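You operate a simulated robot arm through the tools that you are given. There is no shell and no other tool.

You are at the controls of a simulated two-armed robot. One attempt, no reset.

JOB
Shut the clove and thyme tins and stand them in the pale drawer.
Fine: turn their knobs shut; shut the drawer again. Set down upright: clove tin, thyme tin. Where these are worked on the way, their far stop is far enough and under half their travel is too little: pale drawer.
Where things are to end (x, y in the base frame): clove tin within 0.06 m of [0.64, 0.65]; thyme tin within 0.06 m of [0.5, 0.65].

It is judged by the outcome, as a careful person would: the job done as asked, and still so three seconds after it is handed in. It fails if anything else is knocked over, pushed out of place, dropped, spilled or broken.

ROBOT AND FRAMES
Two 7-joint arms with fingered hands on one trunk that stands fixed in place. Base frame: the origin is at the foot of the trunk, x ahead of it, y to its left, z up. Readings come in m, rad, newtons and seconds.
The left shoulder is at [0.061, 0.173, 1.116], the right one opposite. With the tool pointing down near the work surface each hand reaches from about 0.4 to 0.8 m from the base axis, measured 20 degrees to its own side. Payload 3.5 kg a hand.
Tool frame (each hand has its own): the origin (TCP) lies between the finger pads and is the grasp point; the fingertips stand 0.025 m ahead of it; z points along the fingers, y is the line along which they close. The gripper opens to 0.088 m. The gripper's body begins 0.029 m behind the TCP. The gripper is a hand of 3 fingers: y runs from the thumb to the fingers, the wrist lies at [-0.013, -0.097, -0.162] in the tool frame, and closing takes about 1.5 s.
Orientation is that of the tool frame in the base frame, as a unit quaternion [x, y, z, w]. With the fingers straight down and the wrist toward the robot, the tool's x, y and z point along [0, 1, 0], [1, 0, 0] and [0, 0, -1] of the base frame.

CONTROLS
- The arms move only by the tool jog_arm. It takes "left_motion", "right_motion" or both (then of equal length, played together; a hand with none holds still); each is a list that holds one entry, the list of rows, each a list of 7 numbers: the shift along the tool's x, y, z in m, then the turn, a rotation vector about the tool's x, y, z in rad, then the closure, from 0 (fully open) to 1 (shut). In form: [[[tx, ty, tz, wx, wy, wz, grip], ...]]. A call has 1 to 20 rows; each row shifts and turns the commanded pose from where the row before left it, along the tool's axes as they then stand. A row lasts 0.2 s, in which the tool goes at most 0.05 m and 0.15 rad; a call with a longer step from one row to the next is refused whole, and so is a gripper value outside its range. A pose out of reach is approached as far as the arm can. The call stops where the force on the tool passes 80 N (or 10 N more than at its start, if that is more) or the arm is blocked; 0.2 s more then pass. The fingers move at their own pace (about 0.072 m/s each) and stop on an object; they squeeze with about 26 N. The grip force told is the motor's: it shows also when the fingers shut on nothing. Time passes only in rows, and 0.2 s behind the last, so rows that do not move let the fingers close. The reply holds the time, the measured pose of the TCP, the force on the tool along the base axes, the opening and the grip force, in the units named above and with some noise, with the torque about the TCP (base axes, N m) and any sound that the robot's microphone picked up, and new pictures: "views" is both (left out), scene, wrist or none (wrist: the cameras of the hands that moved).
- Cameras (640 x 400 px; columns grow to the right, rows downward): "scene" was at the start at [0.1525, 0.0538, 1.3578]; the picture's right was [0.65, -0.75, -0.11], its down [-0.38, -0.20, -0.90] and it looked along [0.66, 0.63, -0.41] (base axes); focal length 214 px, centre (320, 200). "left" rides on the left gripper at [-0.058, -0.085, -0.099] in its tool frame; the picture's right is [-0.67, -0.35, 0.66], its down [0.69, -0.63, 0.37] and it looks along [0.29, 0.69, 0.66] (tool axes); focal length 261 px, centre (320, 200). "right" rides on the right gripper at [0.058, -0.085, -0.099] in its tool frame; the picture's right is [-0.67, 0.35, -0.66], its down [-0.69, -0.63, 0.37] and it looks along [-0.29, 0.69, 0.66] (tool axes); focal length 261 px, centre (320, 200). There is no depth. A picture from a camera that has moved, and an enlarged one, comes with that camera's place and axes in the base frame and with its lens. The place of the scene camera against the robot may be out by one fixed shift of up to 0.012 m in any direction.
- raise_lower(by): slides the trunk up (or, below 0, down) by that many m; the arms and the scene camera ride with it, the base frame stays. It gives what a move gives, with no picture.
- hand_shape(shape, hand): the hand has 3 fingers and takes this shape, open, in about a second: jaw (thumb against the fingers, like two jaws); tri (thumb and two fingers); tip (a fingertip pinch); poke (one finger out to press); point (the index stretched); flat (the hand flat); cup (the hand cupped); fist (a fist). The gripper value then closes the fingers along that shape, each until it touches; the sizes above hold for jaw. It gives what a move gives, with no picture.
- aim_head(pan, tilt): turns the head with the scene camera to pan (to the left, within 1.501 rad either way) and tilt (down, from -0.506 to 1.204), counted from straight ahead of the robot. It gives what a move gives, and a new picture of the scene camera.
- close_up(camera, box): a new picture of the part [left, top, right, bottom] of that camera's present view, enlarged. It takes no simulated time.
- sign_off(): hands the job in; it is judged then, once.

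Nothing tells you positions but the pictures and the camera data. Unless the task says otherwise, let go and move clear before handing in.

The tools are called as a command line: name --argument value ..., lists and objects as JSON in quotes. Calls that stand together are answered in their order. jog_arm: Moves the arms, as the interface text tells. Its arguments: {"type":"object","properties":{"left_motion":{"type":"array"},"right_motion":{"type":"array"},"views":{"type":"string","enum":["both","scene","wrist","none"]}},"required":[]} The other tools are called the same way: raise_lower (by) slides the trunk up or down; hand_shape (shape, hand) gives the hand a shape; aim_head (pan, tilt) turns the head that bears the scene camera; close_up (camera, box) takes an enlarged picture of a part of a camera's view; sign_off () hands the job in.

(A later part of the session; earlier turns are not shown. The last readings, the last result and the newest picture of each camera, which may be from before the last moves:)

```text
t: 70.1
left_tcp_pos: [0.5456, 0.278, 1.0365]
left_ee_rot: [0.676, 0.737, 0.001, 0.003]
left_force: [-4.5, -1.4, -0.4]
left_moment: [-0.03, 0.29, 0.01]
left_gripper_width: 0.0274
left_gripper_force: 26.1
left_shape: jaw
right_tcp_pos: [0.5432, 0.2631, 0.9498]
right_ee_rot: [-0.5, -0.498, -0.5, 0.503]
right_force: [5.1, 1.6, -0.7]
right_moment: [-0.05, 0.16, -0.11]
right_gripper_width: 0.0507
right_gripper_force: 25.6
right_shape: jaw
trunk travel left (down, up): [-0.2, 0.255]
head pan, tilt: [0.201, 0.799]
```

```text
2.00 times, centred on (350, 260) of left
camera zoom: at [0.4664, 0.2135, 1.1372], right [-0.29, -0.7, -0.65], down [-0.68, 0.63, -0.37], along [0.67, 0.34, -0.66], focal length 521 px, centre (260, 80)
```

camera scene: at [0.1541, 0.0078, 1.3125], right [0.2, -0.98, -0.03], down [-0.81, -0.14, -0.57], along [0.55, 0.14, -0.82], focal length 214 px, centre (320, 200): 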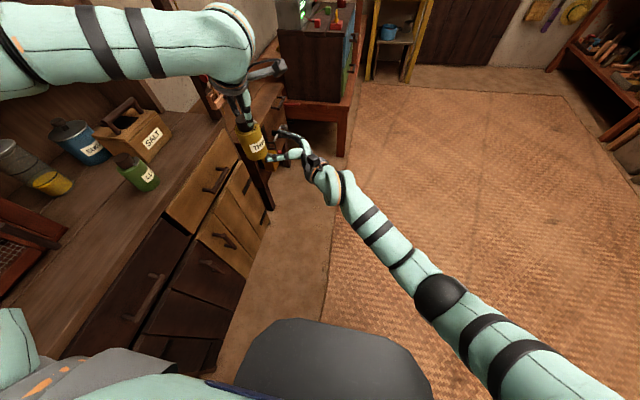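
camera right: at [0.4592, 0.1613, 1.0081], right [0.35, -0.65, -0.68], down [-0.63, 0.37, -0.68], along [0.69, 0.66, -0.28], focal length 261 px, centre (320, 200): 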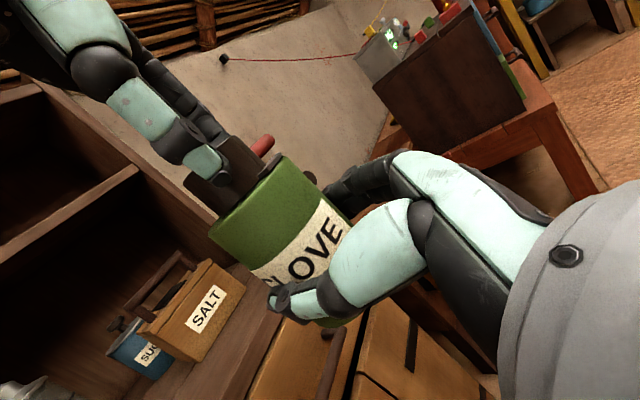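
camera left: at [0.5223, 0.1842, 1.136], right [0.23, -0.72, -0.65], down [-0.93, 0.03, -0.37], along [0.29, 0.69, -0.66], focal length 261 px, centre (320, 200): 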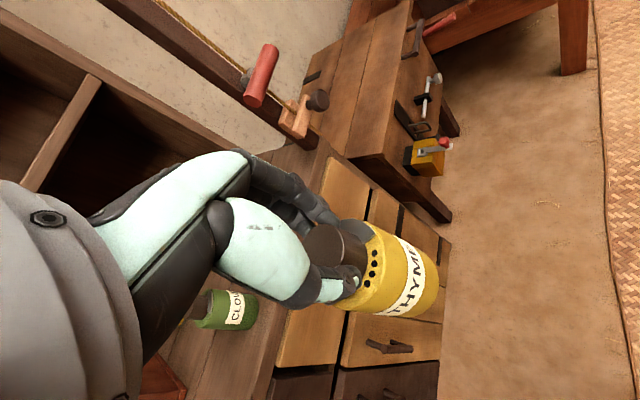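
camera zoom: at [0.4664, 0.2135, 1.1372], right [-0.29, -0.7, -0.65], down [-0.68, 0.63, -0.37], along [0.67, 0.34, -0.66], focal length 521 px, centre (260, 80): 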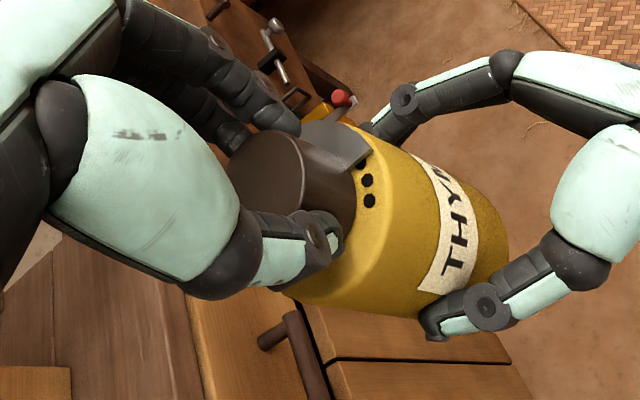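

jog_arm --left_motion '[[[0, -0.001, 0, 0, 0, 0.1, 1], [0, 0, 0, 0, 0, 0.1, 1], [0, 0, 0, 0, 0, 0.1, 1], [0, 0, 0, 0, 0, 0.1, 1], [0, 0, 0, 0, 0, 0.1, 1]]]' --views "none"

close_up --camera "scene" --box '[230, 90, 310, 170]'

close_up --camera "left" --box '[220, 160, 480, 360]'

```text
t: 71.3
left_tcp_pos: [0.544, 0.2768, 1.0366]
left_ee_rot: [0.836, 0.548, 0.0, 0.004]
left_force: [-5.0, 0.1, 2.1]
left_moment: [0.05, 0.2, 0.04]
left_gripper_width: 0.0271
left_gripper_force: 26.1
left_shape: jaw
right_tcp_pos: [0.5428, 0.2624, 0.9499]
right_ee_rot: [-0.501, -0.497, -0.499, 0.503]
right_force: [5.4, 0.6, -1.8]
right_moment: [-0.03, 0.19, -0.1]
right_gripper_width: 0.0507
right_gripper_force: 26.1
right_shape: jaw
trunk travel left (down, up): [-0.2, 0.255]
head pan, tilt: [0.201, 0.799]
```

```text
5.00 times, centred on (270, 130) of scene
camera zoom: at [0.1542, 0.0085, 1.3124], right [0.2, -0.98, -0.03], down [-0.81, -0.14, -0.57], along [0.55, 0.14, -0.82], focal length 1072 px, centre (570, 550)
```

zoom: 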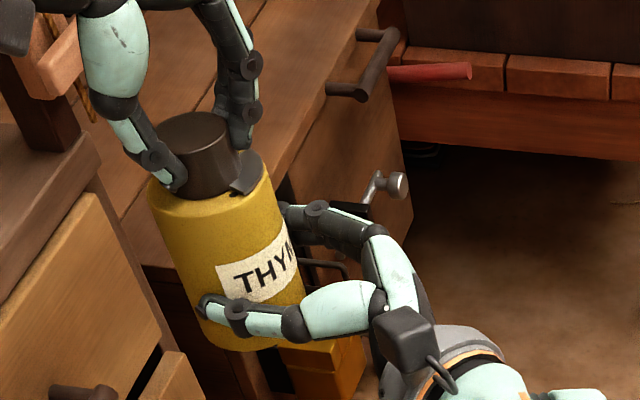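

```text
2.00 times, centred on (350, 260) of left
camera zoom: at [0.4439, 0.2593, 1.1367], right [-0.59, -0.48, -0.65], down [-0.3, 0.88, -0.37], along [0.75, -0.02, -0.66], focal length 521 px, centre (260, 80)
```

zoom: 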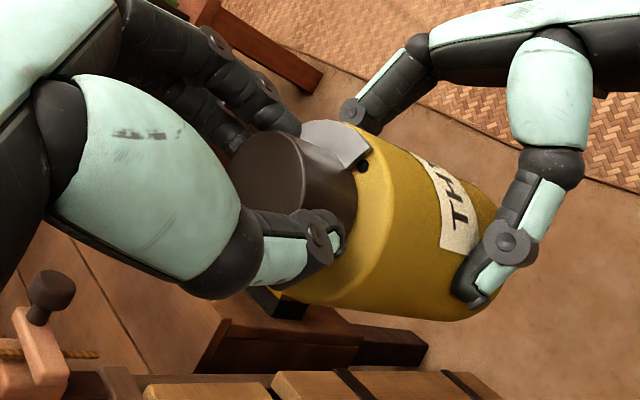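

jog_arm --left_motion '[[[-0.0006, -0.0014, 0, 0, 0, 0.1, 1], [0, 0, 0, 0, 0, 0.1, 1], [0, 0, 0, 0, 0, 0.1, 1], [0, 0, 0, 0, 0, 0.09, 1], [0, 0, 0, 0, 0, 0, 1]]]' --views "none"

close_up --camera "scene" --box '[230, 90, 310, 170]'

close_up --camera "left" --box '[220, 160, 480, 360]'

```text
t: 72.5
left_tcp_pos: [0.5413, 0.2777, 1.0373]
left_ee_rot: [0.927, 0.374, 0.001, 0.003]
left_force: [-5.0, 0.7, 0.8]
left_moment: [0.06, 0.14, 0.01]
left_gripper_width: 0.0273
left_gripper_force: 25.9
left_shape: jaw
right_tcp_pos: [0.5438, 0.2625, 0.9501]
right_ee_rot: [-0.499, -0.497, -0.5, 0.504]
right_force: [4.2, -0.4, -0.7]
right_moment: [-0.1, 0.27, -0.09]
right_gripper_width: 0.0509
right_gripper_force: 25.5
right_shape: jaw
trunk travel left (down, up): [-0.2, 0.255]
head pan, tilt: [0.201, 0.799]
```

```text
5.00 times, centred on (270, 130) of scene
camera zoom: at [0.1539, 0.0082, 1.3125], right [0.2, -0.98, -0.03], down [-0.81, -0.14, -0.57], along [0.55, 0.14, -0.82], focal length 1072 px, centre (570, 550)
```

zoom: 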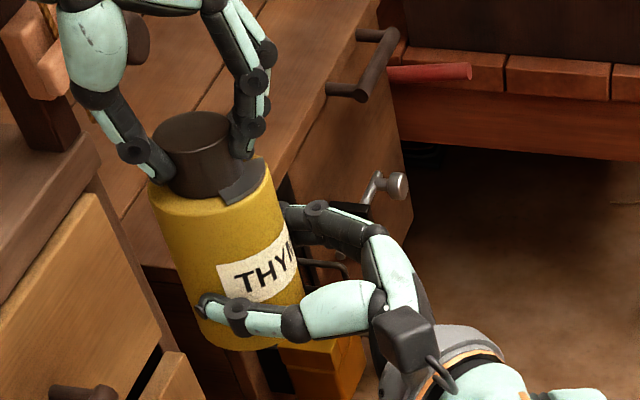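

```text
2.00 times, centred on (350, 260) of left
camera zoom: at [0.4424, 0.299, 1.137], right [-0.72, -0.22, -0.66], down [0.06, 0.93, -0.37], along [0.69, -0.3, -0.66], focal length 521 px, centre (260, 80)
```

zoom: 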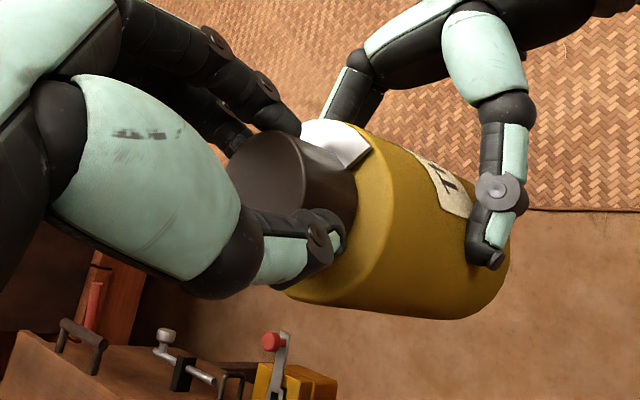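

The plate has covered the holes on the thyme tin (≈91° turned). I nudge slightly further to confirm its stop.

jog_arm --left_motion '[[[0, 0, 0, 0, 0, 0.06, 1], [0, 0, 0, 0, 0, 0.05, 1], [0, 0, 0, 0, 0, 0, 1]]]' --views "none"

close_up --camera "scene" --box '[230, 90, 310, 170]'

close_up --camera "left" --box '[220, 160, 480, 360]'

```text
t: 73.3
left_tcp_pos: [0.5437, 0.2781, 1.0384]
left_ee_rot: [0.946, 0.323, 0.001, 0.002]
left_force: [-3.2, 0.8, 0.1]
left_moment: [0.06, 0.13, 0.08]
left_gripper_width: 0.027
left_gripper_force: 25.9
left_shape: jaw
right_tcp_pos: [0.543, 0.262, 0.9491]
right_ee_rot: [-0.499, -0.497, -0.5, 0.503]
right_force: [3.3, -1.2, 0.4]
right_moment: [-0.03, 0.16, -0.13]
right_gripper_width: 0.0506
right_gripper_force: 26.1
right_shape: jaw
trunk travel left (down, up): [-0.2, 0.255]
head pan, tilt: [0.201, 0.799]
```

```text
5.00 times, centred on (270, 130) of scene
camera zoom: at [0.154, 0.0083, 1.3125], right [0.2, -0.98, -0.03], down [-0.81, -0.14, -0.57], along [0.55, 0.14, -0.82], focal length 1072 px, centre (570, 550)
```

zoom: 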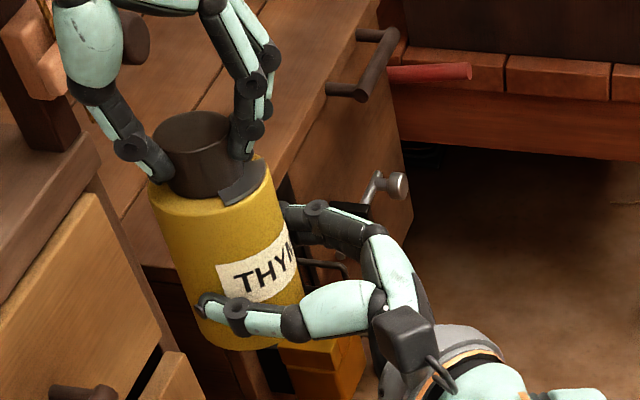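

```text
2.00 times, centred on (350, 260) of left
camera zoom: at [0.4455, 0.3103, 1.1374], right [-0.74, -0.14, -0.66], down [0.16, 0.92, -0.37], along [0.65, -0.38, -0.66], focal length 521 px, centre (260, 80)
```

zoom: 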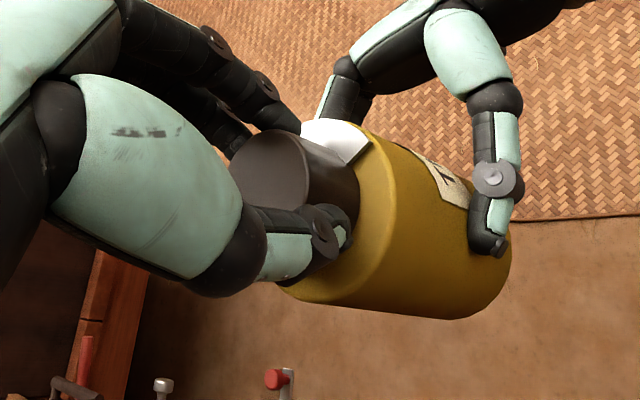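

The torque rises and the plate no longer moves: thyme is shut at its stop. I release with the right hand and withdraw it well clear to the right.

jog_arm --right_motion '[[[0, 0, 0, 0, 0, 0, 0.6], [0, 0, 0, 0, 0, 0, 0.2], [0, 0, 0, 0, 0, 0, 0], [0, 0, 0, 0, 0, 0, 0], [0, 0, 0, 0, 0, 0, 0], [0, 0, -0.02, 0, 0, 0, 0], [0, 0, -0.03, 0, 0, 0, 0], [0, 0, -0.04, 0, 0, 0, 0], [0, 0, -0.04, 0, 0, 0, 0], [0, 0, -0.04, 0, 0, 0, 0], [0, 0, -0.04, 0, 0, 0, 0], [0, 0, -0.04, 0, 0, 0, 0], [0, 0, -0.04, 0, 0, 0, 0]]]' --views "scene"

close_up --camera "scene" --box '[210, 80, 310, 170]'

```text
t: 76.1
left_tcp_pos: [0.5446, 0.2764, 1.0382]
left_ee_rot: [0.946, 0.324, 0.001, 0.002]
left_force: [-0.6, -0.1, -1.8]
left_moment: [-0.02, -0.02, 0.03]
left_gripper_width: 0.0272
left_gripper_force: 26.0
left_shape: jaw
right_tcp_pos: [0.5443, -0.027, 0.9474]
right_ee_rot: [-0.499, -0.498, -0.5, 0.503]
right_force: [-0.2, 0.0, 0.6]
right_moment: [0.02, 0.03, -0.02]
right_gripper_width: 0.0877
right_gripper_force: 0.1
right_shape: jaw
trunk travel left (down, up): [-0.2, 0.255]
head pan, tilt: [0.201, 0.799]
camera scene: at [0.1538, 0.0072, 1.3125], right [0.2, -0.98, -0.03], down [-0.81, -0.14, -0.57], along [0.55, 0.14, -0.82], focal length 214 px, centre (320, 200)
```

scene: 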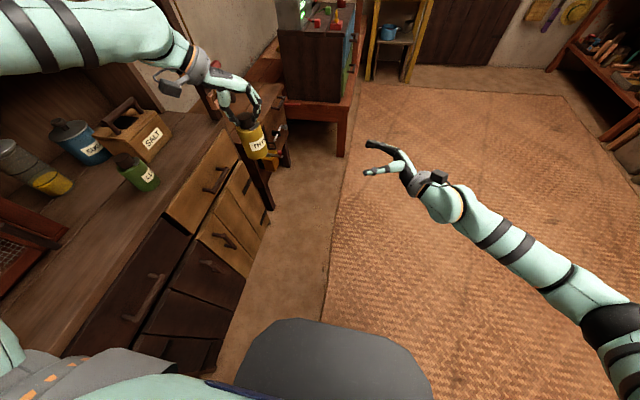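

```text
4.44 times, centred on (260, 125) of scene
camera zoom: at [0.1538, 0.0072, 1.3125], right [0.2, -0.98, -0.03], down [-0.81, -0.14, -0.57], along [0.55, 0.14, -0.82], focal length 953 px, centre (587, 533)
```

zoom: 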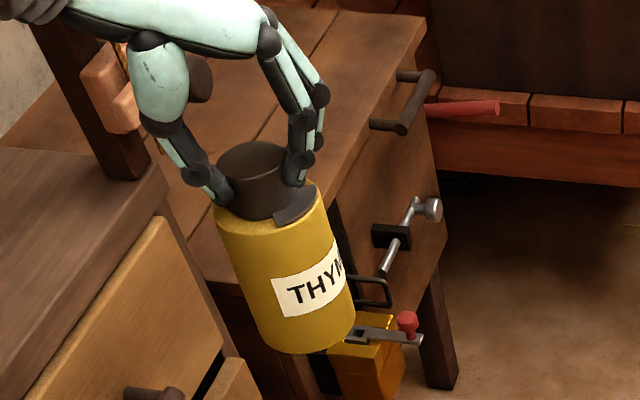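

Thyme is shut too. I turn the left hand back and return the tin to its clear spot on the counter.

jog_arm --left_motion '[[[0, 0, 0, 0, 0, -0.141, 1], [0, 0, 0, 0, 0, -0.141, 1], [0, 0, 0, 0, 0, -0.141, 1], [0, 0, 0, 0, 0, -0.141, 1], [0, 0, 0, 0, 0, -0.141, 1], [0, 0, 0, 0, 0, -0.141, 1], [0, 0, 0, 0, 0, -0.141, 1], [0, 0, 0, 0, 0, -0.141, 1], [0, 0, 0, 0, 0, -0.141, 1], [0, 0, 0, 0, 0, -0.141, 1], [0, 0, 0, 0, 0, -0.141, 1], [0, 0, 0, 0, 0, -0.141, 1], [0, 0, 0, 0, 0, 0, 1]]]' --right_motion '[[[0, 0, -0.015, 0, 0, 0, 0], [0, 0, -0.015, 0, 0, 0, 0], [0, 0, -0.015, 0, 0, 0, 0], [0, 0, -0.015, 0, 0, 0, 0], [0, 0, -0.015, 0, 0, 0, 0], [0, 0, -0.015, 0, 0, 0, 0], [0, 0, -0.015, 0, 0, 0, 0], [0, 0, -0.015, 0, 0, 0, 0], [0, 0, 0, 0, 0, 0, 0], [0, 0, 0, 0, 0, 0, 0], [0, 0, 0, 0, 0, 0, 0], [0, 0, 0, 0, 0, 0, 0], [0, 0, 0, 0, 0, 0, 0]]]' --views "none"

```text
t: 78.9
left_tcp_pos: [0.5428, 0.278, 1.0376]
left_ee_rot: [0.384, 0.923, -0.001, 0.003]
left_force: [1.2, -0.2, -1.2]
left_moment: [0.0, -0.02, -0.01]
left_gripper_width: 0.0265
left_gripper_force: 26.0
left_shape: jaw
right_tcp_pos: [0.5447, -0.1477, 0.9462]
right_ee_rot: [-0.499, -0.498, -0.5, 0.504]
right_force: [-0.1, -0.2, -0.3]
right_moment: [-0.04, -0.01, 0.03]
right_gripper_width: 0.0878
right_gripper_force: 0.0
right_shape: jaw
trunk travel left (down, up): [-0.2, 0.255]
head pan, tilt: [0.201, 0.799]
```

jog_arm --left_motion '[[[0.0366, 0.0071, 0, 0, 0, 0, 1], [0.0366, 0.0071, 0, 0, 0, 0, 1], [0.0366, 0.0071, 0, 0, 0, 0, 1], [0.0366, 0.0071, 0, 0, 0, 0, 1], [0.0366, 0.0071, 0, 0, 0, 0, 1], [0.0366, 0.0071, 0, 0, 0, 0, 1], [0.0366, 0.0071, 0, 0, 0, 0, 1], [0.0366, 0.0071, 0, 0, 0, 0, 1], [0.0366, 0.0071, 0, 0, 0, 0, 1], [0.0366, 0.0071, 0, 0, 0, 0, 1], [0, 0, 0, 0, 0, 0, 1], [0, 0, 0.025, 0, 0, 0, 1], [0, 0, 0.025, 0, 0, 0, 1], [0, 0, 0.014, 0, 0, 0, 1], [0, 0, 0, 0, 0, 0, 1]]]' --views "wrist"

aim_head --pan 1.1 --tilt 0.65

close_up --camera "scene" --box '[240, 100, 400, 220]'

```text
t: 82.1
left_tcp_pos: [0.3363, 0.5875, 0.972]
left_ee_rot: [0.385, 0.923, -0.001, 0.002]
left_force: [-0.1, 0.6, -0.7]
left_moment: [-0.02, 0.02, 0.0]
left_gripper_width: 0.0251
left_gripper_force: 25.9
left_shape: jaw
right_tcp_pos: [0.5451, -0.1487, 0.9474]
right_ee_rot: [-0.499, -0.497, -0.499, 0.504]
right_force: [-0.4, 0.9, -0.2]
right_moment: [0.0, 0.0, -0.01]
right_gripper_width: 0.0875
right_gripper_force: 0.0
right_shape: jaw
trunk travel left (down, up): [-0.2, 0.255]
head pan, tilt: [0.201, 0.799]
camera left: at [0.3167, 0.4869, 1.0717], right [0.23, -0.72, -0.65], down [-0.93, 0.04, -0.37], along [0.29, 0.69, -0.66], focal length 261 px, centre (320, 200)
```

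left: 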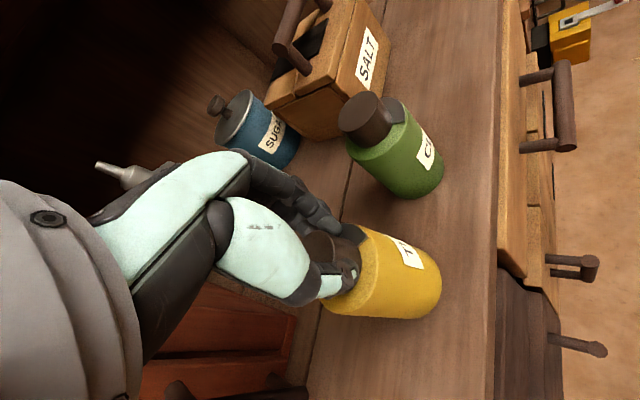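

```text
t: 83.3
left_tcp_pos: [0.3359, 0.5873, 0.9722]
left_ee_rot: [0.385, 0.923, -0.001, 0.003]
left_force: [0.0, 0.0, -1.4]
left_moment: [0.02, -0.01, -0.02]
left_gripper_width: 0.0252
left_gripper_force: 26.1
left_shape: jaw
right_tcp_pos: [0.5448, -0.1482, 0.9478]
right_ee_rot: [-0.498, -0.498, -0.499, 0.504]
right_force: [-0.4, 0.7, 0.4]
right_moment: [-0.02, 0.03, 0.0]
right_gripper_width: 0.0875
right_gripper_force: 0.0
right_shape: jaw
trunk travel left (down, up): [-0.2, 0.255]
head pan, tilt: [1.1, 0.649]
camera scene: at [0.1171, 0.0695, 1.3316], right [0.88, -0.45, -0.15], down [-0.41, -0.54, -0.74], along [0.25, 0.71, -0.66], focal length 214 px, centre (320, 200)
```

scene: 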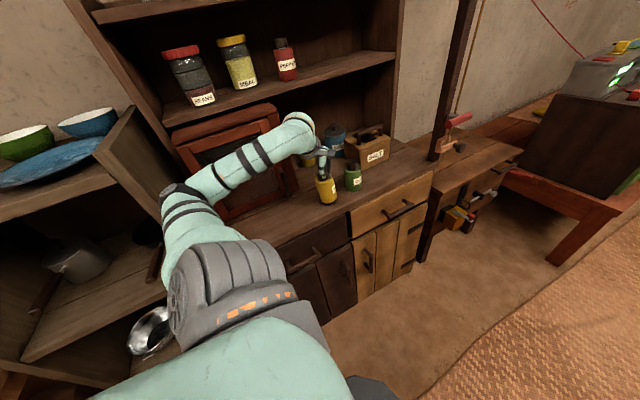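

```text
3.33 times, centred on (320, 160) of scene
camera zoom: at [0.1171, 0.0695, 1.3316], right [0.88, -0.45, -0.15], down [-0.41, -0.54, -0.74], along [0.25, 0.71, -0.66], focal length 715 px, centre (320, 333)
```

zoom: 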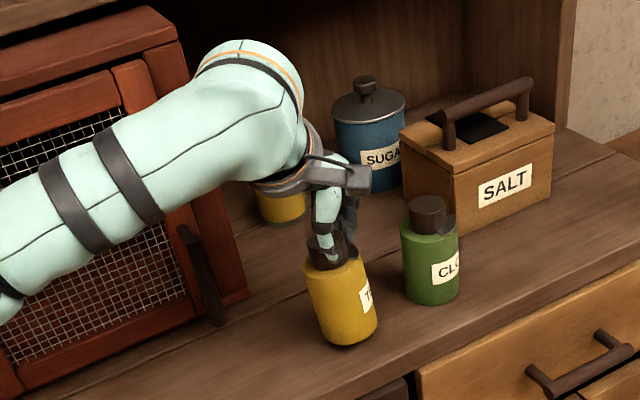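

The grip width has crept down a little, so the knob may have slipped slightly in the fingers. I lower carefully in small steps to set it down.

jog_arm --left_motion '[[[0, 0, 0.003, 0, 0, 0, 1], [0, 0, 0.002, 0, 0, 0, 1], [0, 0, 0, 0, 0, 0, 1]]]' --views "none"

close_up --camera "left" --box '[220, 160, 480, 360]'

close_up --camera "scene" --box '[290, 130, 370, 210]'

```text
t: 84.1
left_tcp_pos: [0.3361, 0.5873, 0.965]
left_ee_rot: [0.385, 0.923, -0.001, 0.002]
left_force: [-1.3, -0.3, -1.0]
left_moment: [-0.06, -0.04, 0.0]
left_gripper_width: 0.0253
left_gripper_force: 26.0
left_shape: jaw
right_tcp_pos: [0.5451, -0.1483, 0.9474]
right_ee_rot: [-0.499, -0.497, -0.5, 0.504]
right_force: [-0.4, -0.3, -0.7]
right_moment: [0.01, 0.03, 0.01]
right_gripper_width: 0.0876
right_gripper_force: 0.1
right_shape: jaw
trunk travel left (down, up): [-0.2, 0.255]
head pan, tilt: [1.1, 0.649]
```

```text
2.00 times, centred on (350, 260) of left
camera zoom: at [0.3171, 0.487, 1.0663], right [0.23, -0.72, -0.65], down [-0.93, 0.04, -0.37], along [0.3, 0.69, -0.66], focal length 521 px, centre (260, 80)
```

zoom: 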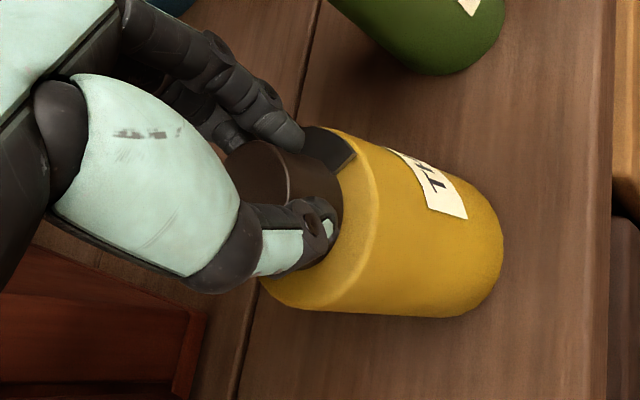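

```text
5.00 times, centred on (330, 170) of scene
camera zoom: at [0.117, 0.0695, 1.3317], right [0.88, -0.45, -0.15], down [-0.41, -0.54, -0.74], along [0.25, 0.71, -0.66], focal length 1072 px, centre (270, 350)
```

zoom: 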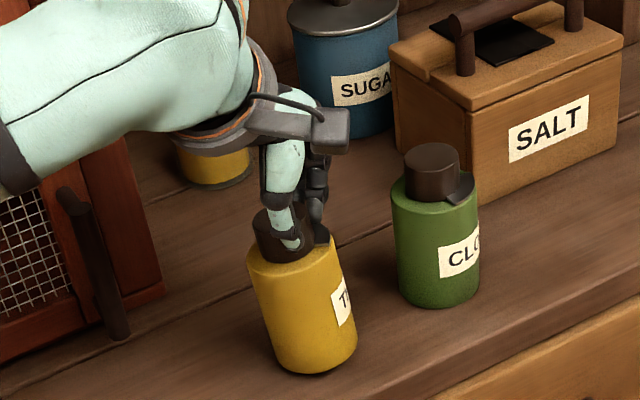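

The tin hangs a few degrees tilted about the finger axis; lowering onto the counter will right it. I go down millimetre by millimetre watching the force.

jog_arm --left_motion '[[[0, 0, 0.0015, 0, 0, 0, 1], [0, 0, 0.0015, 0, 0, 0, 1], [0, 0, 0, 0, 0, 0, 1]]]' --views "none"

close_up --camera "scene" --box '[290, 130, 370, 210]'

```text
t: 84.9
left_tcp_pos: [0.3368, 0.5869, 0.9624]
left_ee_rot: [0.386, 0.923, -0.002, 0.003]
left_force: [-0.2, -0.3, 0.6]
left_moment: [0.01, -0.02, -0.01]
left_gripper_width: 0.0255
left_gripper_force: 26.5
left_shape: jaw
right_tcp_pos: [0.545, -0.1494, 0.9482]
right_ee_rot: [-0.499, -0.498, -0.5, 0.503]
right_force: [-0.4, -0.6, -0.3]
right_moment: [-0.03, 0.0, 0.03]
right_gripper_width: 0.0877
right_gripper_force: 0.1
right_shape: jaw
trunk travel left (down, up): [-0.2, 0.255]
head pan, tilt: [1.1, 0.649]
```

```text
5.00 times, centred on (330, 170) of scene
camera zoom: at [0.1169, 0.0692, 1.3317], right [0.88, -0.45, -0.15], down [-0.41, -0.54, -0.74], along [0.25, 0.71, -0.66], focal length 1072 px, centre (270, 350)
```

zoom: 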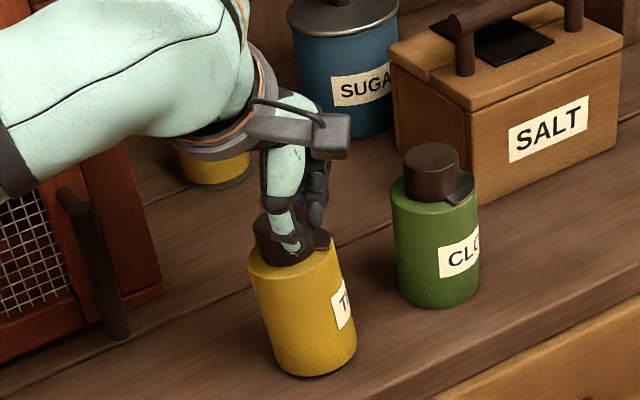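

jog_arm --left_motion '[[[0, 0, 0.001, 0, 0, 0, 1], [0, 0, 0.001, 0, 0, 0, 1], [0, 0, 0.001, 0, 0, 0, 1], [0, 0, 0, 0, 0, 0, 1]]]' --views "none"

close_up --camera "scene" --box '[290, 130, 370, 210]'

```text
t: 85.9
left_tcp_pos: [0.3373, 0.5875, 0.9627]
left_ee_rot: [0.385, 0.923, -0.001, 0.003]
left_force: [2.6, -1.3, 8.8]
left_moment: [0.0, -0.06, 0.0]
left_gripper_width: 0.026
left_gripper_force: 26.2
left_shape: jaw
right_tcp_pos: [0.5443, -0.1492, 0.9478]
right_ee_rot: [-0.499, -0.497, -0.501, 0.503]
right_force: [0.1, 0.7, 0.7]
right_moment: [0.02, -0.02, 0.0]
right_gripper_width: 0.0878
right_gripper_force: 0.1
right_shape: jaw
trunk travel left (down, up): [-0.2, 0.255]
head pan, tilt: [1.1, 0.649]
```

```text
5.00 times, centred on (330, 170) of scene
camera zoom: at [0.1165, 0.0675, 1.3319], right [0.88, -0.45, -0.15], down [-0.41, -0.54, -0.74], along [0.25, 0.71, -0.66], focal length 1072 px, centre (270, 350)
```

zoom: 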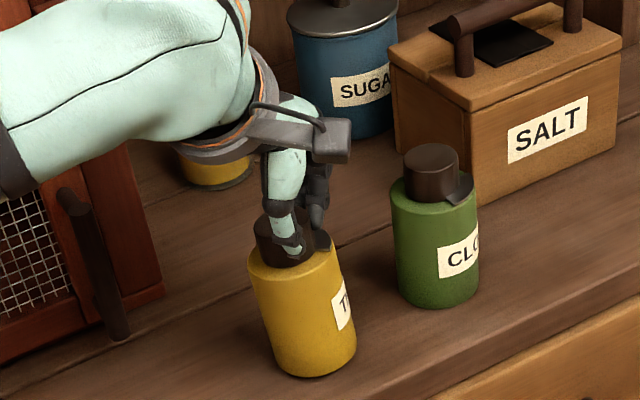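

Only ~3° of tilt remains and it rests on the counter (9 N). I ease off slightly, open gently and look.

jog_arm --left_motion '[[[0, 0, -0.001, 0, 0, 0, 1], [0, 0, 0, 0, 0, 0, 0.75], [0, 0, 0, 0, 0, 0, 0.6], [0, 0, 0, 0, 0, 0, 0.5], [0, 0, 0, 0, 0, 0, 0.35], [0, 0, 0, 0, 0, 0, 0.2], [0, 0, 0, 0, 0, 0, 0.2]]]' --views "none"

close_up --camera "scene" --box '[290, 130, 370, 210]'

close_up --camera "left" --box '[220, 160, 480, 360]'

```text
t: 87.5
left_tcp_pos: [0.3372, 0.5877, 0.9608]
left_ee_rot: [0.385, 0.923, 0.0, 0.001]
left_force: [-0.4, -0.4, 0.1]
left_moment: [0.01, 0.0, 0.02]
left_gripper_width: 0.0704
left_gripper_force: 0.0
left_shape: jaw
right_tcp_pos: [0.5446, -0.1478, 0.948]
right_ee_rot: [-0.499, -0.497, -0.5, 0.504]
right_force: [-0.2, 0.0, -0.2]
right_moment: [0.02, -0.01, 0.04]
right_gripper_width: 0.0875
right_gripper_force: 0.1
right_shape: jaw
trunk travel left (down, up): [-0.2, 0.255]
head pan, tilt: [1.1, 0.649]
```

```text
5.00 times, centred on (330, 170) of scene
camera zoom: at [0.1168, 0.0693, 1.3317], right [0.88, -0.45, -0.15], down [-0.41, -0.54, -0.74], along [0.25, 0.71, -0.66], focal length 1072 px, centre (270, 350)
```

zoom: 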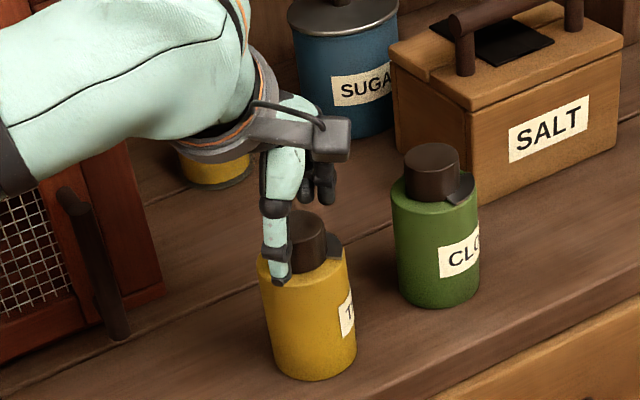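

```text
2.00 times, centred on (350, 260) of left
camera zoom: at [0.3173, 0.4874, 1.0617], right [0.23, -0.72, -0.65], down [-0.93, 0.04, -0.37], along [0.3, 0.69, -0.66], focal length 521 px, centre (260, 80)
```

zoom: 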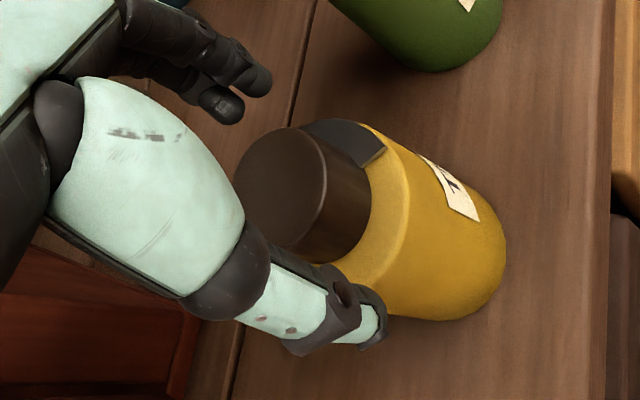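

Thyme stands upright. I lift the hand straight off and inspect both tins.

jog_arm --left_motion '[[[0, 0, -0.02, 0, 0, 0, 0.2], [0, 0, -0.03, 0, 0, 0, 0.2], [0, 0, -0.04, 0, 0, 0, 0.2], [0, 0, -0.04, 0, 0, 0, 0.2], [0, 0, 0, 0, 0, 0, 0.2]]]' --views "both"

close_up --camera "left" --box '[360, 110, 560, 300]'

close_up --camera "scene" --box '[300, 140, 380, 210]'

```text
t: 88.7
left_tcp_pos: [0.3367, 0.5881, 1.0913]
left_ee_rot: [0.385, 0.923, -0.001, 0.002]
left_force: [-0.9, -0.1, -0.8]
left_moment: [0.03, 0.0, -0.01]
left_gripper_width: 0.0703
left_gripper_force: 0.1
left_shape: jaw
right_tcp_pos: [0.5446, -0.1481, 0.9466]
right_ee_rot: [-0.499, -0.497, -0.5, 0.504]
right_force: [0.8, 0.7, 0.4]
right_moment: [-0.01, 0.02, 0.02]
right_gripper_width: 0.0876
right_gripper_force: 0.1
right_shape: jaw
trunk travel left (down, up): [-0.2, 0.255]
head pan, tilt: [1.1, 0.649]
camera scene: at [0.1168, 0.0696, 1.3317], right [0.88, -0.45, -0.15], down [-0.41, -0.54, -0.74], along [0.25, 0.71, -0.66], focal length 214 px, centre (320, 200)
camera left: at [0.317, 0.4878, 1.1915], right [0.23, -0.72, -0.65], down [-0.93, 0.04, -0.37], along [0.3, 0.69, -0.66], focal length 261 px, centre (320, 200)
```

scene: 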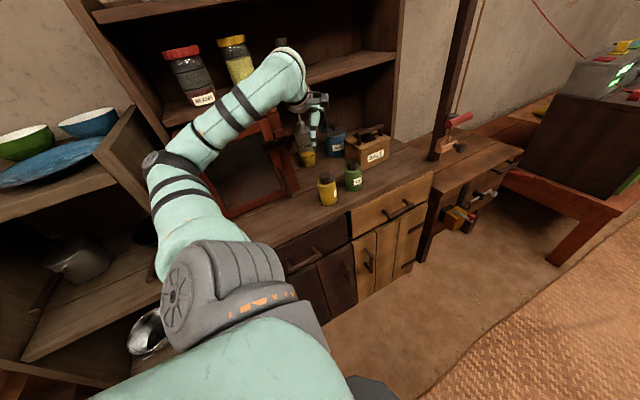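
left: 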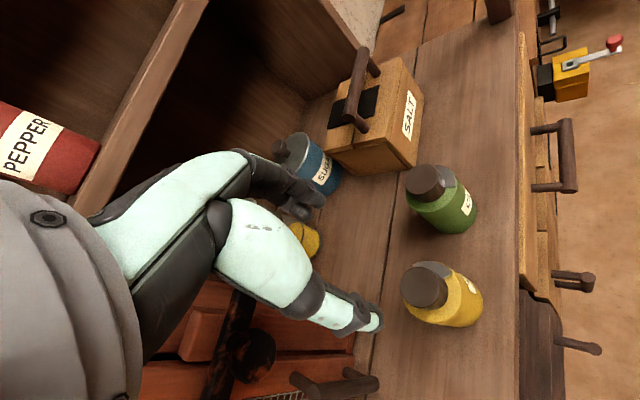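

```text
2.11 times, centred on (460, 205) of left
camera zoom: at [0.317, 0.4878, 1.1915], right [0.23, -0.72, -0.65], down [-0.93, 0.04, -0.37], along [0.3, 0.69, -0.66], focal length 549 px, centre (25, 190)
```

zoom: 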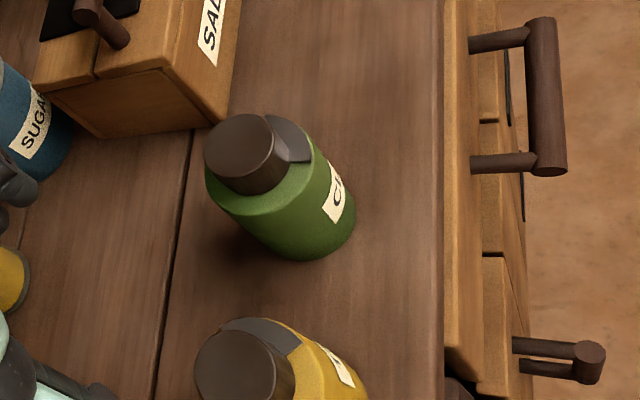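

```text
5.71 times, centred on (340, 175) of scene
camera zoom: at [0.1168, 0.0696, 1.3317], right [0.88, -0.45, -0.15], down [-0.41, -0.54, -0.74], along [0.25, 0.71, -0.66], focal length 1226 px, centre (206, 343)
```

zoom: 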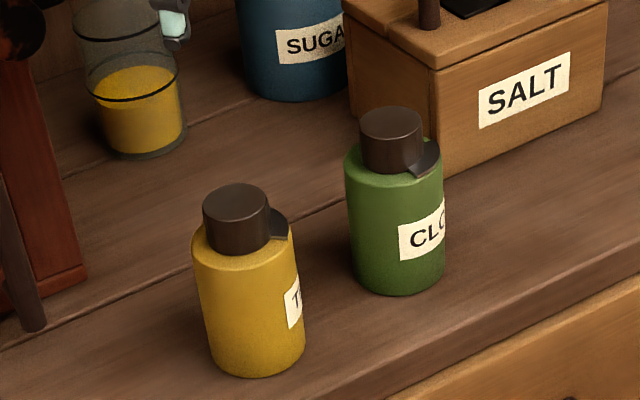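

Both tins are shut and upright on the counter: clove at (0.441, 0.600), thyme at (0.337, 0.59). Next is the pale drawer; I move the left hand to free space in front of it to re-orient the hand for its handle.

jog_arm --left_motion '[[[-0.0417, -0.0038, 0, 0, 0, 0, 0.2], [-0.0417, -0.0038, 0, 0, 0, 0, 0.2], [-0.0417, -0.0038, 0, 0, 0, 0, 0.2], [-0.0417, -0.0038, 0, 0, 0, 0, 0.2], [-0.0417, -0.0038, 0, 0, 0, 0, 0.2], [-0.0417, -0.0038, 0, 0, 0, 0, 0.2], [-0.0417, -0.0038, 0, 0, 0, 0, 0.2], [-0.0417, -0.0038, 0, 0, 0, 0, 0.2], [0, 0, 0, 0, 0, 0, 0.2]]]' --views "wrist"

aim_head --pan 0.6 --tilt 0.8

close_up --camera "left" --box '[330, 150, 560, 400]'

```text
t: 90.7
left_tcp_pos: [0.5502, 0.3316, 1.0938]
left_ee_rot: [0.384, 0.923, -0.001, 0.004]
left_force: [0.1, 0.6, 0.1]
left_moment: [-0.01, 0.02, 0.03]
left_gripper_width: 0.0702
left_gripper_force: 0.1
left_shape: jaw
right_tcp_pos: [0.5442, -0.1472, 0.9482]
right_ee_rot: [-0.498, -0.498, -0.499, 0.504]
right_force: [-0.6, -0.3, -0.4]
right_moment: [0.01, 0.02, -0.02]
right_gripper_width: 0.0877
right_gripper_force: 0.1
right_shape: jaw
trunk travel left (down, up): [-0.2, 0.255]
head pan, tilt: [1.1, 0.649]
camera left: at [0.529, 0.2317, 1.1934], right [0.23, -0.72, -0.65], down [-0.93, 0.04, -0.37], along [0.3, 0.69, -0.66], focal length 261 px, centre (320, 200)
```

left: 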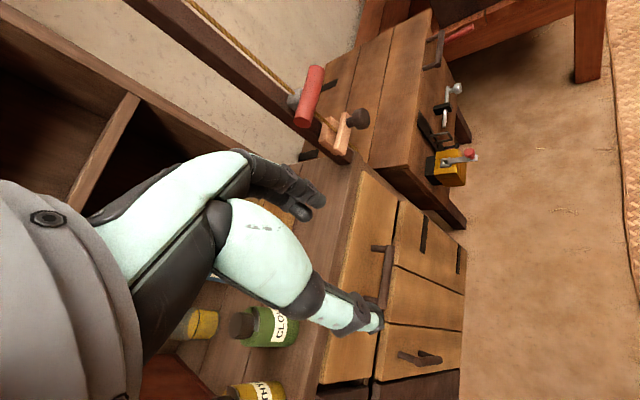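

```text
t: 91.6
left_tcp_pos: [0.5492, 0.333, 1.0928]
left_ee_rot: [0.385, 0.923, -0.001, 0.003]
left_force: [0.3, -0.4, -0.4]
left_moment: [0.02, 0.0, 0.02]
left_gripper_width: 0.0702
left_gripper_force: 0.1
left_shape: jaw
right_tcp_pos: [0.5448, -0.1491, 0.9465]
right_ee_rot: [-0.499, -0.497, -0.5, 0.504]
right_force: [0.7, 0.4, 0.0]
right_moment: [0.03, 0.03, 0.03]
right_gripper_width: 0.0879
right_gripper_force: 0.1
right_shape: jaw
trunk travel left (down, up): [-0.2, 0.255]
head pan, tilt: [0.6, 0.799]
camera scene: at [0.1416, 0.0377, 1.3146], right [0.56, -0.82, -0.1], down [-0.7, -0.41, -0.59], along [0.44, 0.39, -0.8], focal length 214 px, centre (320, 200)
```

scene: 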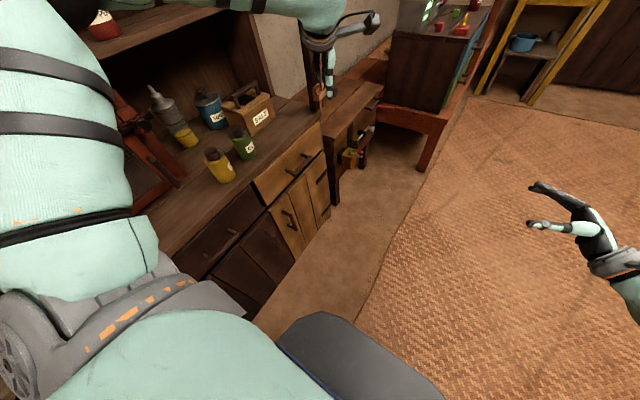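

```text
1.60 times, centred on (445, 275) of left
camera zoom: at [0.5295, 0.232, 1.1929], right [0.23, -0.72, -0.65], down [-0.93, 0.04, -0.37], along [0.3, 0.69, -0.66], focal length 417 px, centre (120, 80)
```

zoom: 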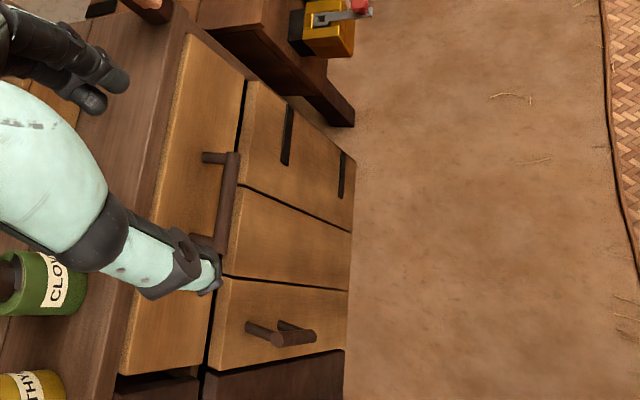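

From two wrist views I take the handle bar at x≈0.513–0.621, y≈0.488, z≈0.73 (drawer front x 0.375–0.75, z 0.65–0.81, y≈0.53). I pitch the left hand up so it points forward at the handle.

jog_arm --left_motion '[[[-0.0058, 0.0015, 0.0104, -0.1356, 0, 0, 0.2], [-0.0058, 0.0001, 0.0105, -0.1356, 0, 0, 0.2], [-0.0058, -0.0014, 0.0104, -0.1356, 0, 0, 0.2], [-0.0058, -0.0028, 0.0102, -0.1356, 0, 0, 0.2], [-0.0058, -0.0041, 0.0097, -0.1356, 0, 0, 0.2], [-0.0058, -0.0054, 0.0091, -0.1356, 0, 0, 0.2], [-0.0058, -0.0065, 0.0082, -0.1356, 0, 0, 0.2], [-0.0058, -0.0076, 0.0073, -0.1356, 0, 0, 0.2], [-0.0058, -0.0085, 0.0062, -0.1356, 0, 0, 0.2], [0, 0, 0, 0, 0, 0, 0.2]]]' --views "both"

```text
t: 93.8
left_tcp_pos: [0.5734, 0.3832, 1.0937]
left_ee_rot: [0.317, 0.757, 0.527, 0.221]
left_force: [0.4, -0.5, -0.4]
left_moment: [0.02, -0.02, -0.01]
left_gripper_width: 0.0701
left_gripper_force: 0.0
left_shape: jaw
left hand out of reach, approached as far as the arm can: row 5, 6, 7, 8, 9
right_tcp_pos: [0.5455, -0.1489, 0.9477]
right_ee_rot: [-0.499, -0.498, -0.5, 0.504]
right_force: [-0.2, 0.0, 0.0]
right_moment: [-0.01, 0.01, 0.0]
right_gripper_width: 0.0874
right_gripper_force: 0.0
right_shape: jaw
trunk travel left (down, up): [-0.2, 0.255]
head pan, tilt: [0.6, 0.799]
camera scene: at [0.1414, 0.0374, 1.3147], right [0.56, -0.82, -0.1], down [-0.7, -0.41, -0.59], along [0.44, 0.39, -0.8], focal length 214 px, centre (320, 200)
camera left: at [0.5282, 0.2562, 1.0489], right [0.82, -0.13, -0.55], down [-0.39, 0.58, -0.72], along [0.41, 0.81, 0.42], focal length 261 px, centre (320, 200)
```

scene: 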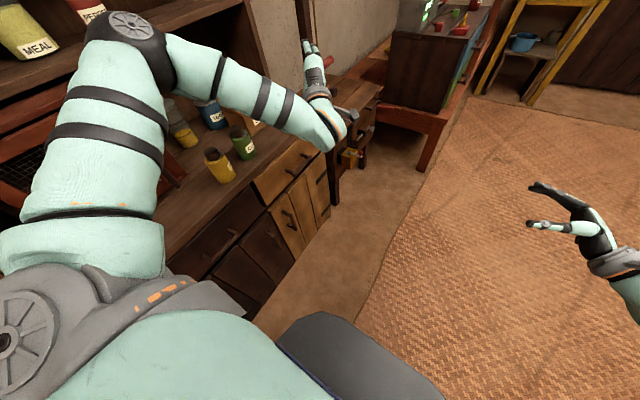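
left: 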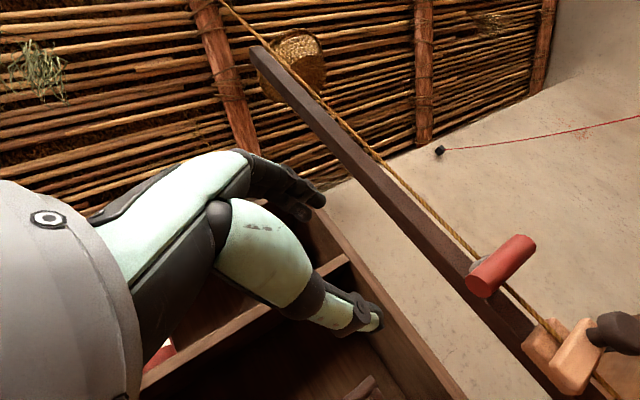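

The arm is at its limit for a level approach, so I'll come at the handle from above at a steeper pitch (~60°), fingers over and behind the bar. I pitch the hand down again and turn it to face the drawer.

jog_arm --left_motion '[[[0, 0, 0, 0.14, 0, 0, 0.5], [0, 0, 0, 0.14, 0, 0, 0.5], [0, 0, 0, 0.14, 0, 0, 0.5], [0, 0, 0, 0.14, 0, 0, 0.5], [0, 0, 0, 0.14, 0, 0, 0.5], [0, 0, 0, 0, 0.072, -0.125, 0.5], [0, 0, 0, 0, 0.072, -0.125, 0.5], [0, 0, 0, 0, 0.072, -0.125, 0.5], [0, 0, 0, 0, 0.072, -0.125, 0.5], [0, 0, 0, 0, 0, 0, 0.5]]]' --views "both"

```text
t: 96.0
left_tcp_pos: [0.5463, 0.4048, 1.0986]
left_ee_rot: [0.126, 0.959, 0.253, 0.034]
left_force: [-0.1, -0.4, 0.6]
left_moment: [-0.02, -0.01, 0.03]
left_gripper_width: 0.044
left_gripper_force: 0.0
left_shape: jaw
left hand out of reach, approached as far as the arm can: row 8, 9
right_tcp_pos: [0.5446, -0.1473, 0.9475]
right_ee_rot: [-0.499, -0.498, -0.5, 0.503]
right_force: [-0.2, -0.1, 0.3]
right_moment: [0.02, -0.02, -0.01]
right_gripper_width: 0.0878
right_gripper_force: 0.1
right_shape: jaw
trunk travel left (down, up): [-0.2, 0.255]
head pan, tilt: [0.6, 0.799]
camera scene: at [0.1418, 0.0378, 1.3146], right [0.56, -0.82, -0.1], down [-0.7, -0.41, -0.59], along [0.44, 0.39, -0.8], focal length 214 px, centre (320, 200)
camera left: at [0.572, 0.2706, 1.1438], right [0.65, -0.15, -0.74], down [-0.76, -0.18, -0.63], along [-0.03, 0.97, -0.23], focal length 261 px, centre (320, 200)
```

scene: 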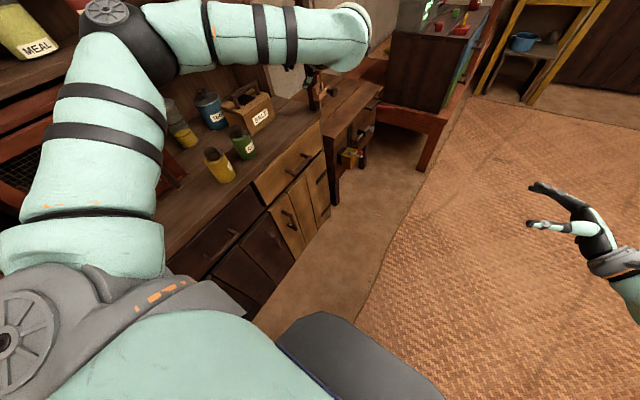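
left: 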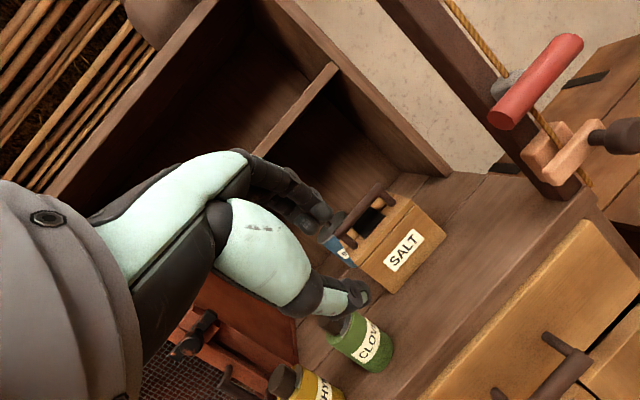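

The hand now points down-forward (pitch 60°, bearing 75°). I lower it in front of the counter edge toward the handle height.

jog_arm --left_motion '[[[0, -0.0123, 0.0365, 0, 0, 0, 0.5], [0, -0.0123, 0.0365, 0, 0, 0, 0.5], [0, -0.0123, 0.0365, 0, 0, 0, 0.5], [0, -0.0123, 0.0365, 0, 0, 0, 0.5], [0, -0.0123, 0.0365, 0, 0, 0, 0.5], [0, 0, 0, 0, 0, 0, 0.5]]]' --views "both"

```text
t: 97.4
left_tcp_pos: [0.5052, 0.4757, 0.9473]
left_ee_rot: [0.103, 0.961, 0.253, 0.027]
left_force: [0.4, 0.2, -0.3]
left_moment: [0.02, 0.03, 0.01]
left_gripper_width: 0.0441
left_gripper_force: 0.1
left_shape: jaw
left hand out of reach, approached as far as the arm can: row 1, 2, 3, 4, 5
right_tcp_pos: [0.5445, -0.1485, 0.9467]
right_ee_rot: [-0.499, -0.497, -0.5, 0.503]
right_force: [-0.2, 0.8, 0.0]
right_moment: [-0.03, 0.0, -0.03]
right_gripper_width: 0.0876
right_gripper_force: 0.0
right_shape: jaw
trunk travel left (down, up): [-0.2, 0.255]
head pan, tilt: [0.6, 0.799]
camera scene: at [0.1416, 0.0373, 1.3147], right [0.56, -0.82, -0.1], down [-0.7, -0.41, -0.59], along [0.44, 0.39, -0.8], focal length 214 px, centre (320, 200)
camera left: at [0.5356, 0.3433, 0.9926], right [0.66, -0.12, -0.74], down [-0.75, -0.21, -0.63], along [-0.08, 0.97, -0.23], focal length 261 px, centre (320, 200)
```

scene: 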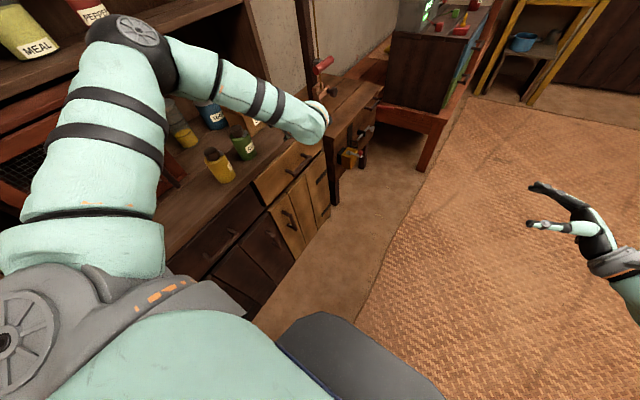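
left: 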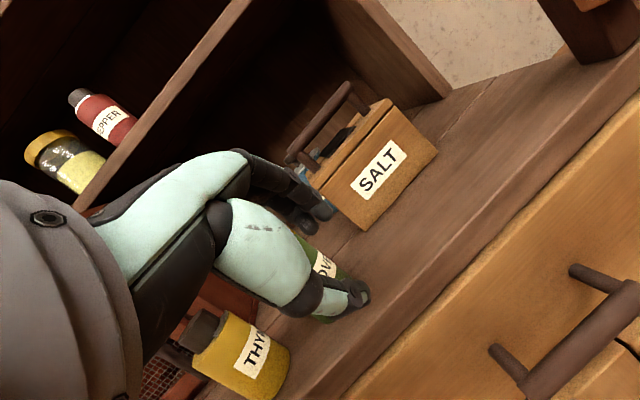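

That bearing is at the wrist's limit. Better: hand pointing down with the closing axis along y (thumb in front of the bar, fingers behind), leaning along the bar toward +x, which lines up with the forearm. I back off slightly and re-orient.

jog_arm --left_motion '[[[-0.0058, -0.0234, -0.0132, 0, 0, 0, 0.2], [-0.0058, -0.0234, -0.0132, 0, 0, 0, 0.2], [0, 0, 0, 0.128, 0, 0, 0.2], [0, 0, 0, 0.128, 0, 0, 0.2], [0, 0, 0, 0.128, 0, 0, 0.2], [0, 0, 0, 0.128, 0, 0, 0.2], [0, 0, 0, 0, -0.131, 0, 0.2], [0, 0, 0, 0, -0.131, 0, 0.2], [0, 0, 0, 0, -0.131, 0, 0.2], [0, 0, 0, 0, -0.131, 0, 0.2], [0, 0, 0, 0, 0, 0, 0.2]]]' --views "both"

```text
t: 99.8
left_tcp_pos: [0.5127, 0.4552, 0.9701]
left_ee_rot: [0.104, 0.96, -0.025, 0.26]
left_force: [-0.8, 0.0, -0.3]
left_moment: [0.02, 0.0, 0.05]
left_gripper_width: 0.0702
left_gripper_force: 0.0
left_shape: jaw
left hand out of reach, approached as far as the arm can: row 1, 2
right_tcp_pos: [0.5451, -0.1476, 0.9477]
right_ee_rot: [-0.5, -0.497, -0.5, 0.503]
right_force: [-1.3, 0.8, 0.3]
right_moment: [-0.03, 0.04, -0.03]
right_gripper_width: 0.0878
right_gripper_force: 0.1
right_shape: jaw
trunk travel left (down, up): [-0.2, 0.255]
head pan, tilt: [0.6, 0.799]
camera scene: at [0.1418, 0.0373, 1.3146], right [0.56, -0.82, -0.1], down [-0.7, -0.41, -0.59], along [0.44, 0.39, -0.8], focal length 214 px, centre (320, 200)
camera left: at [0.4959, 0.3711, 1.0848], right [0.81, -0.53, -0.23], down [-0.53, -0.53, -0.66], along [0.23, 0.66, -0.71], focal length 261 px, centre (320, 200)
```

scene: 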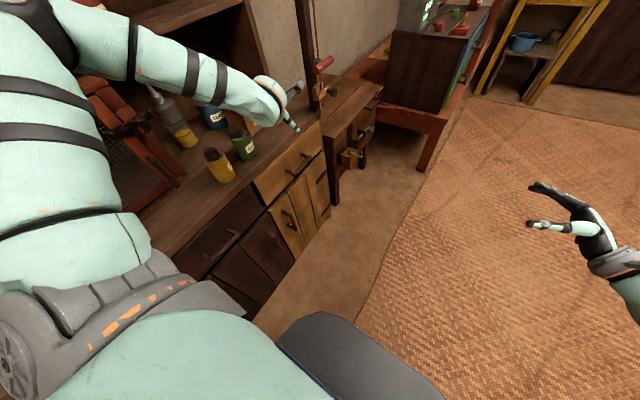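
left: 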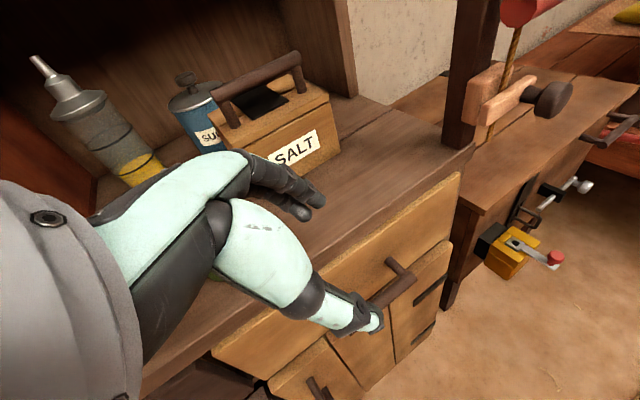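

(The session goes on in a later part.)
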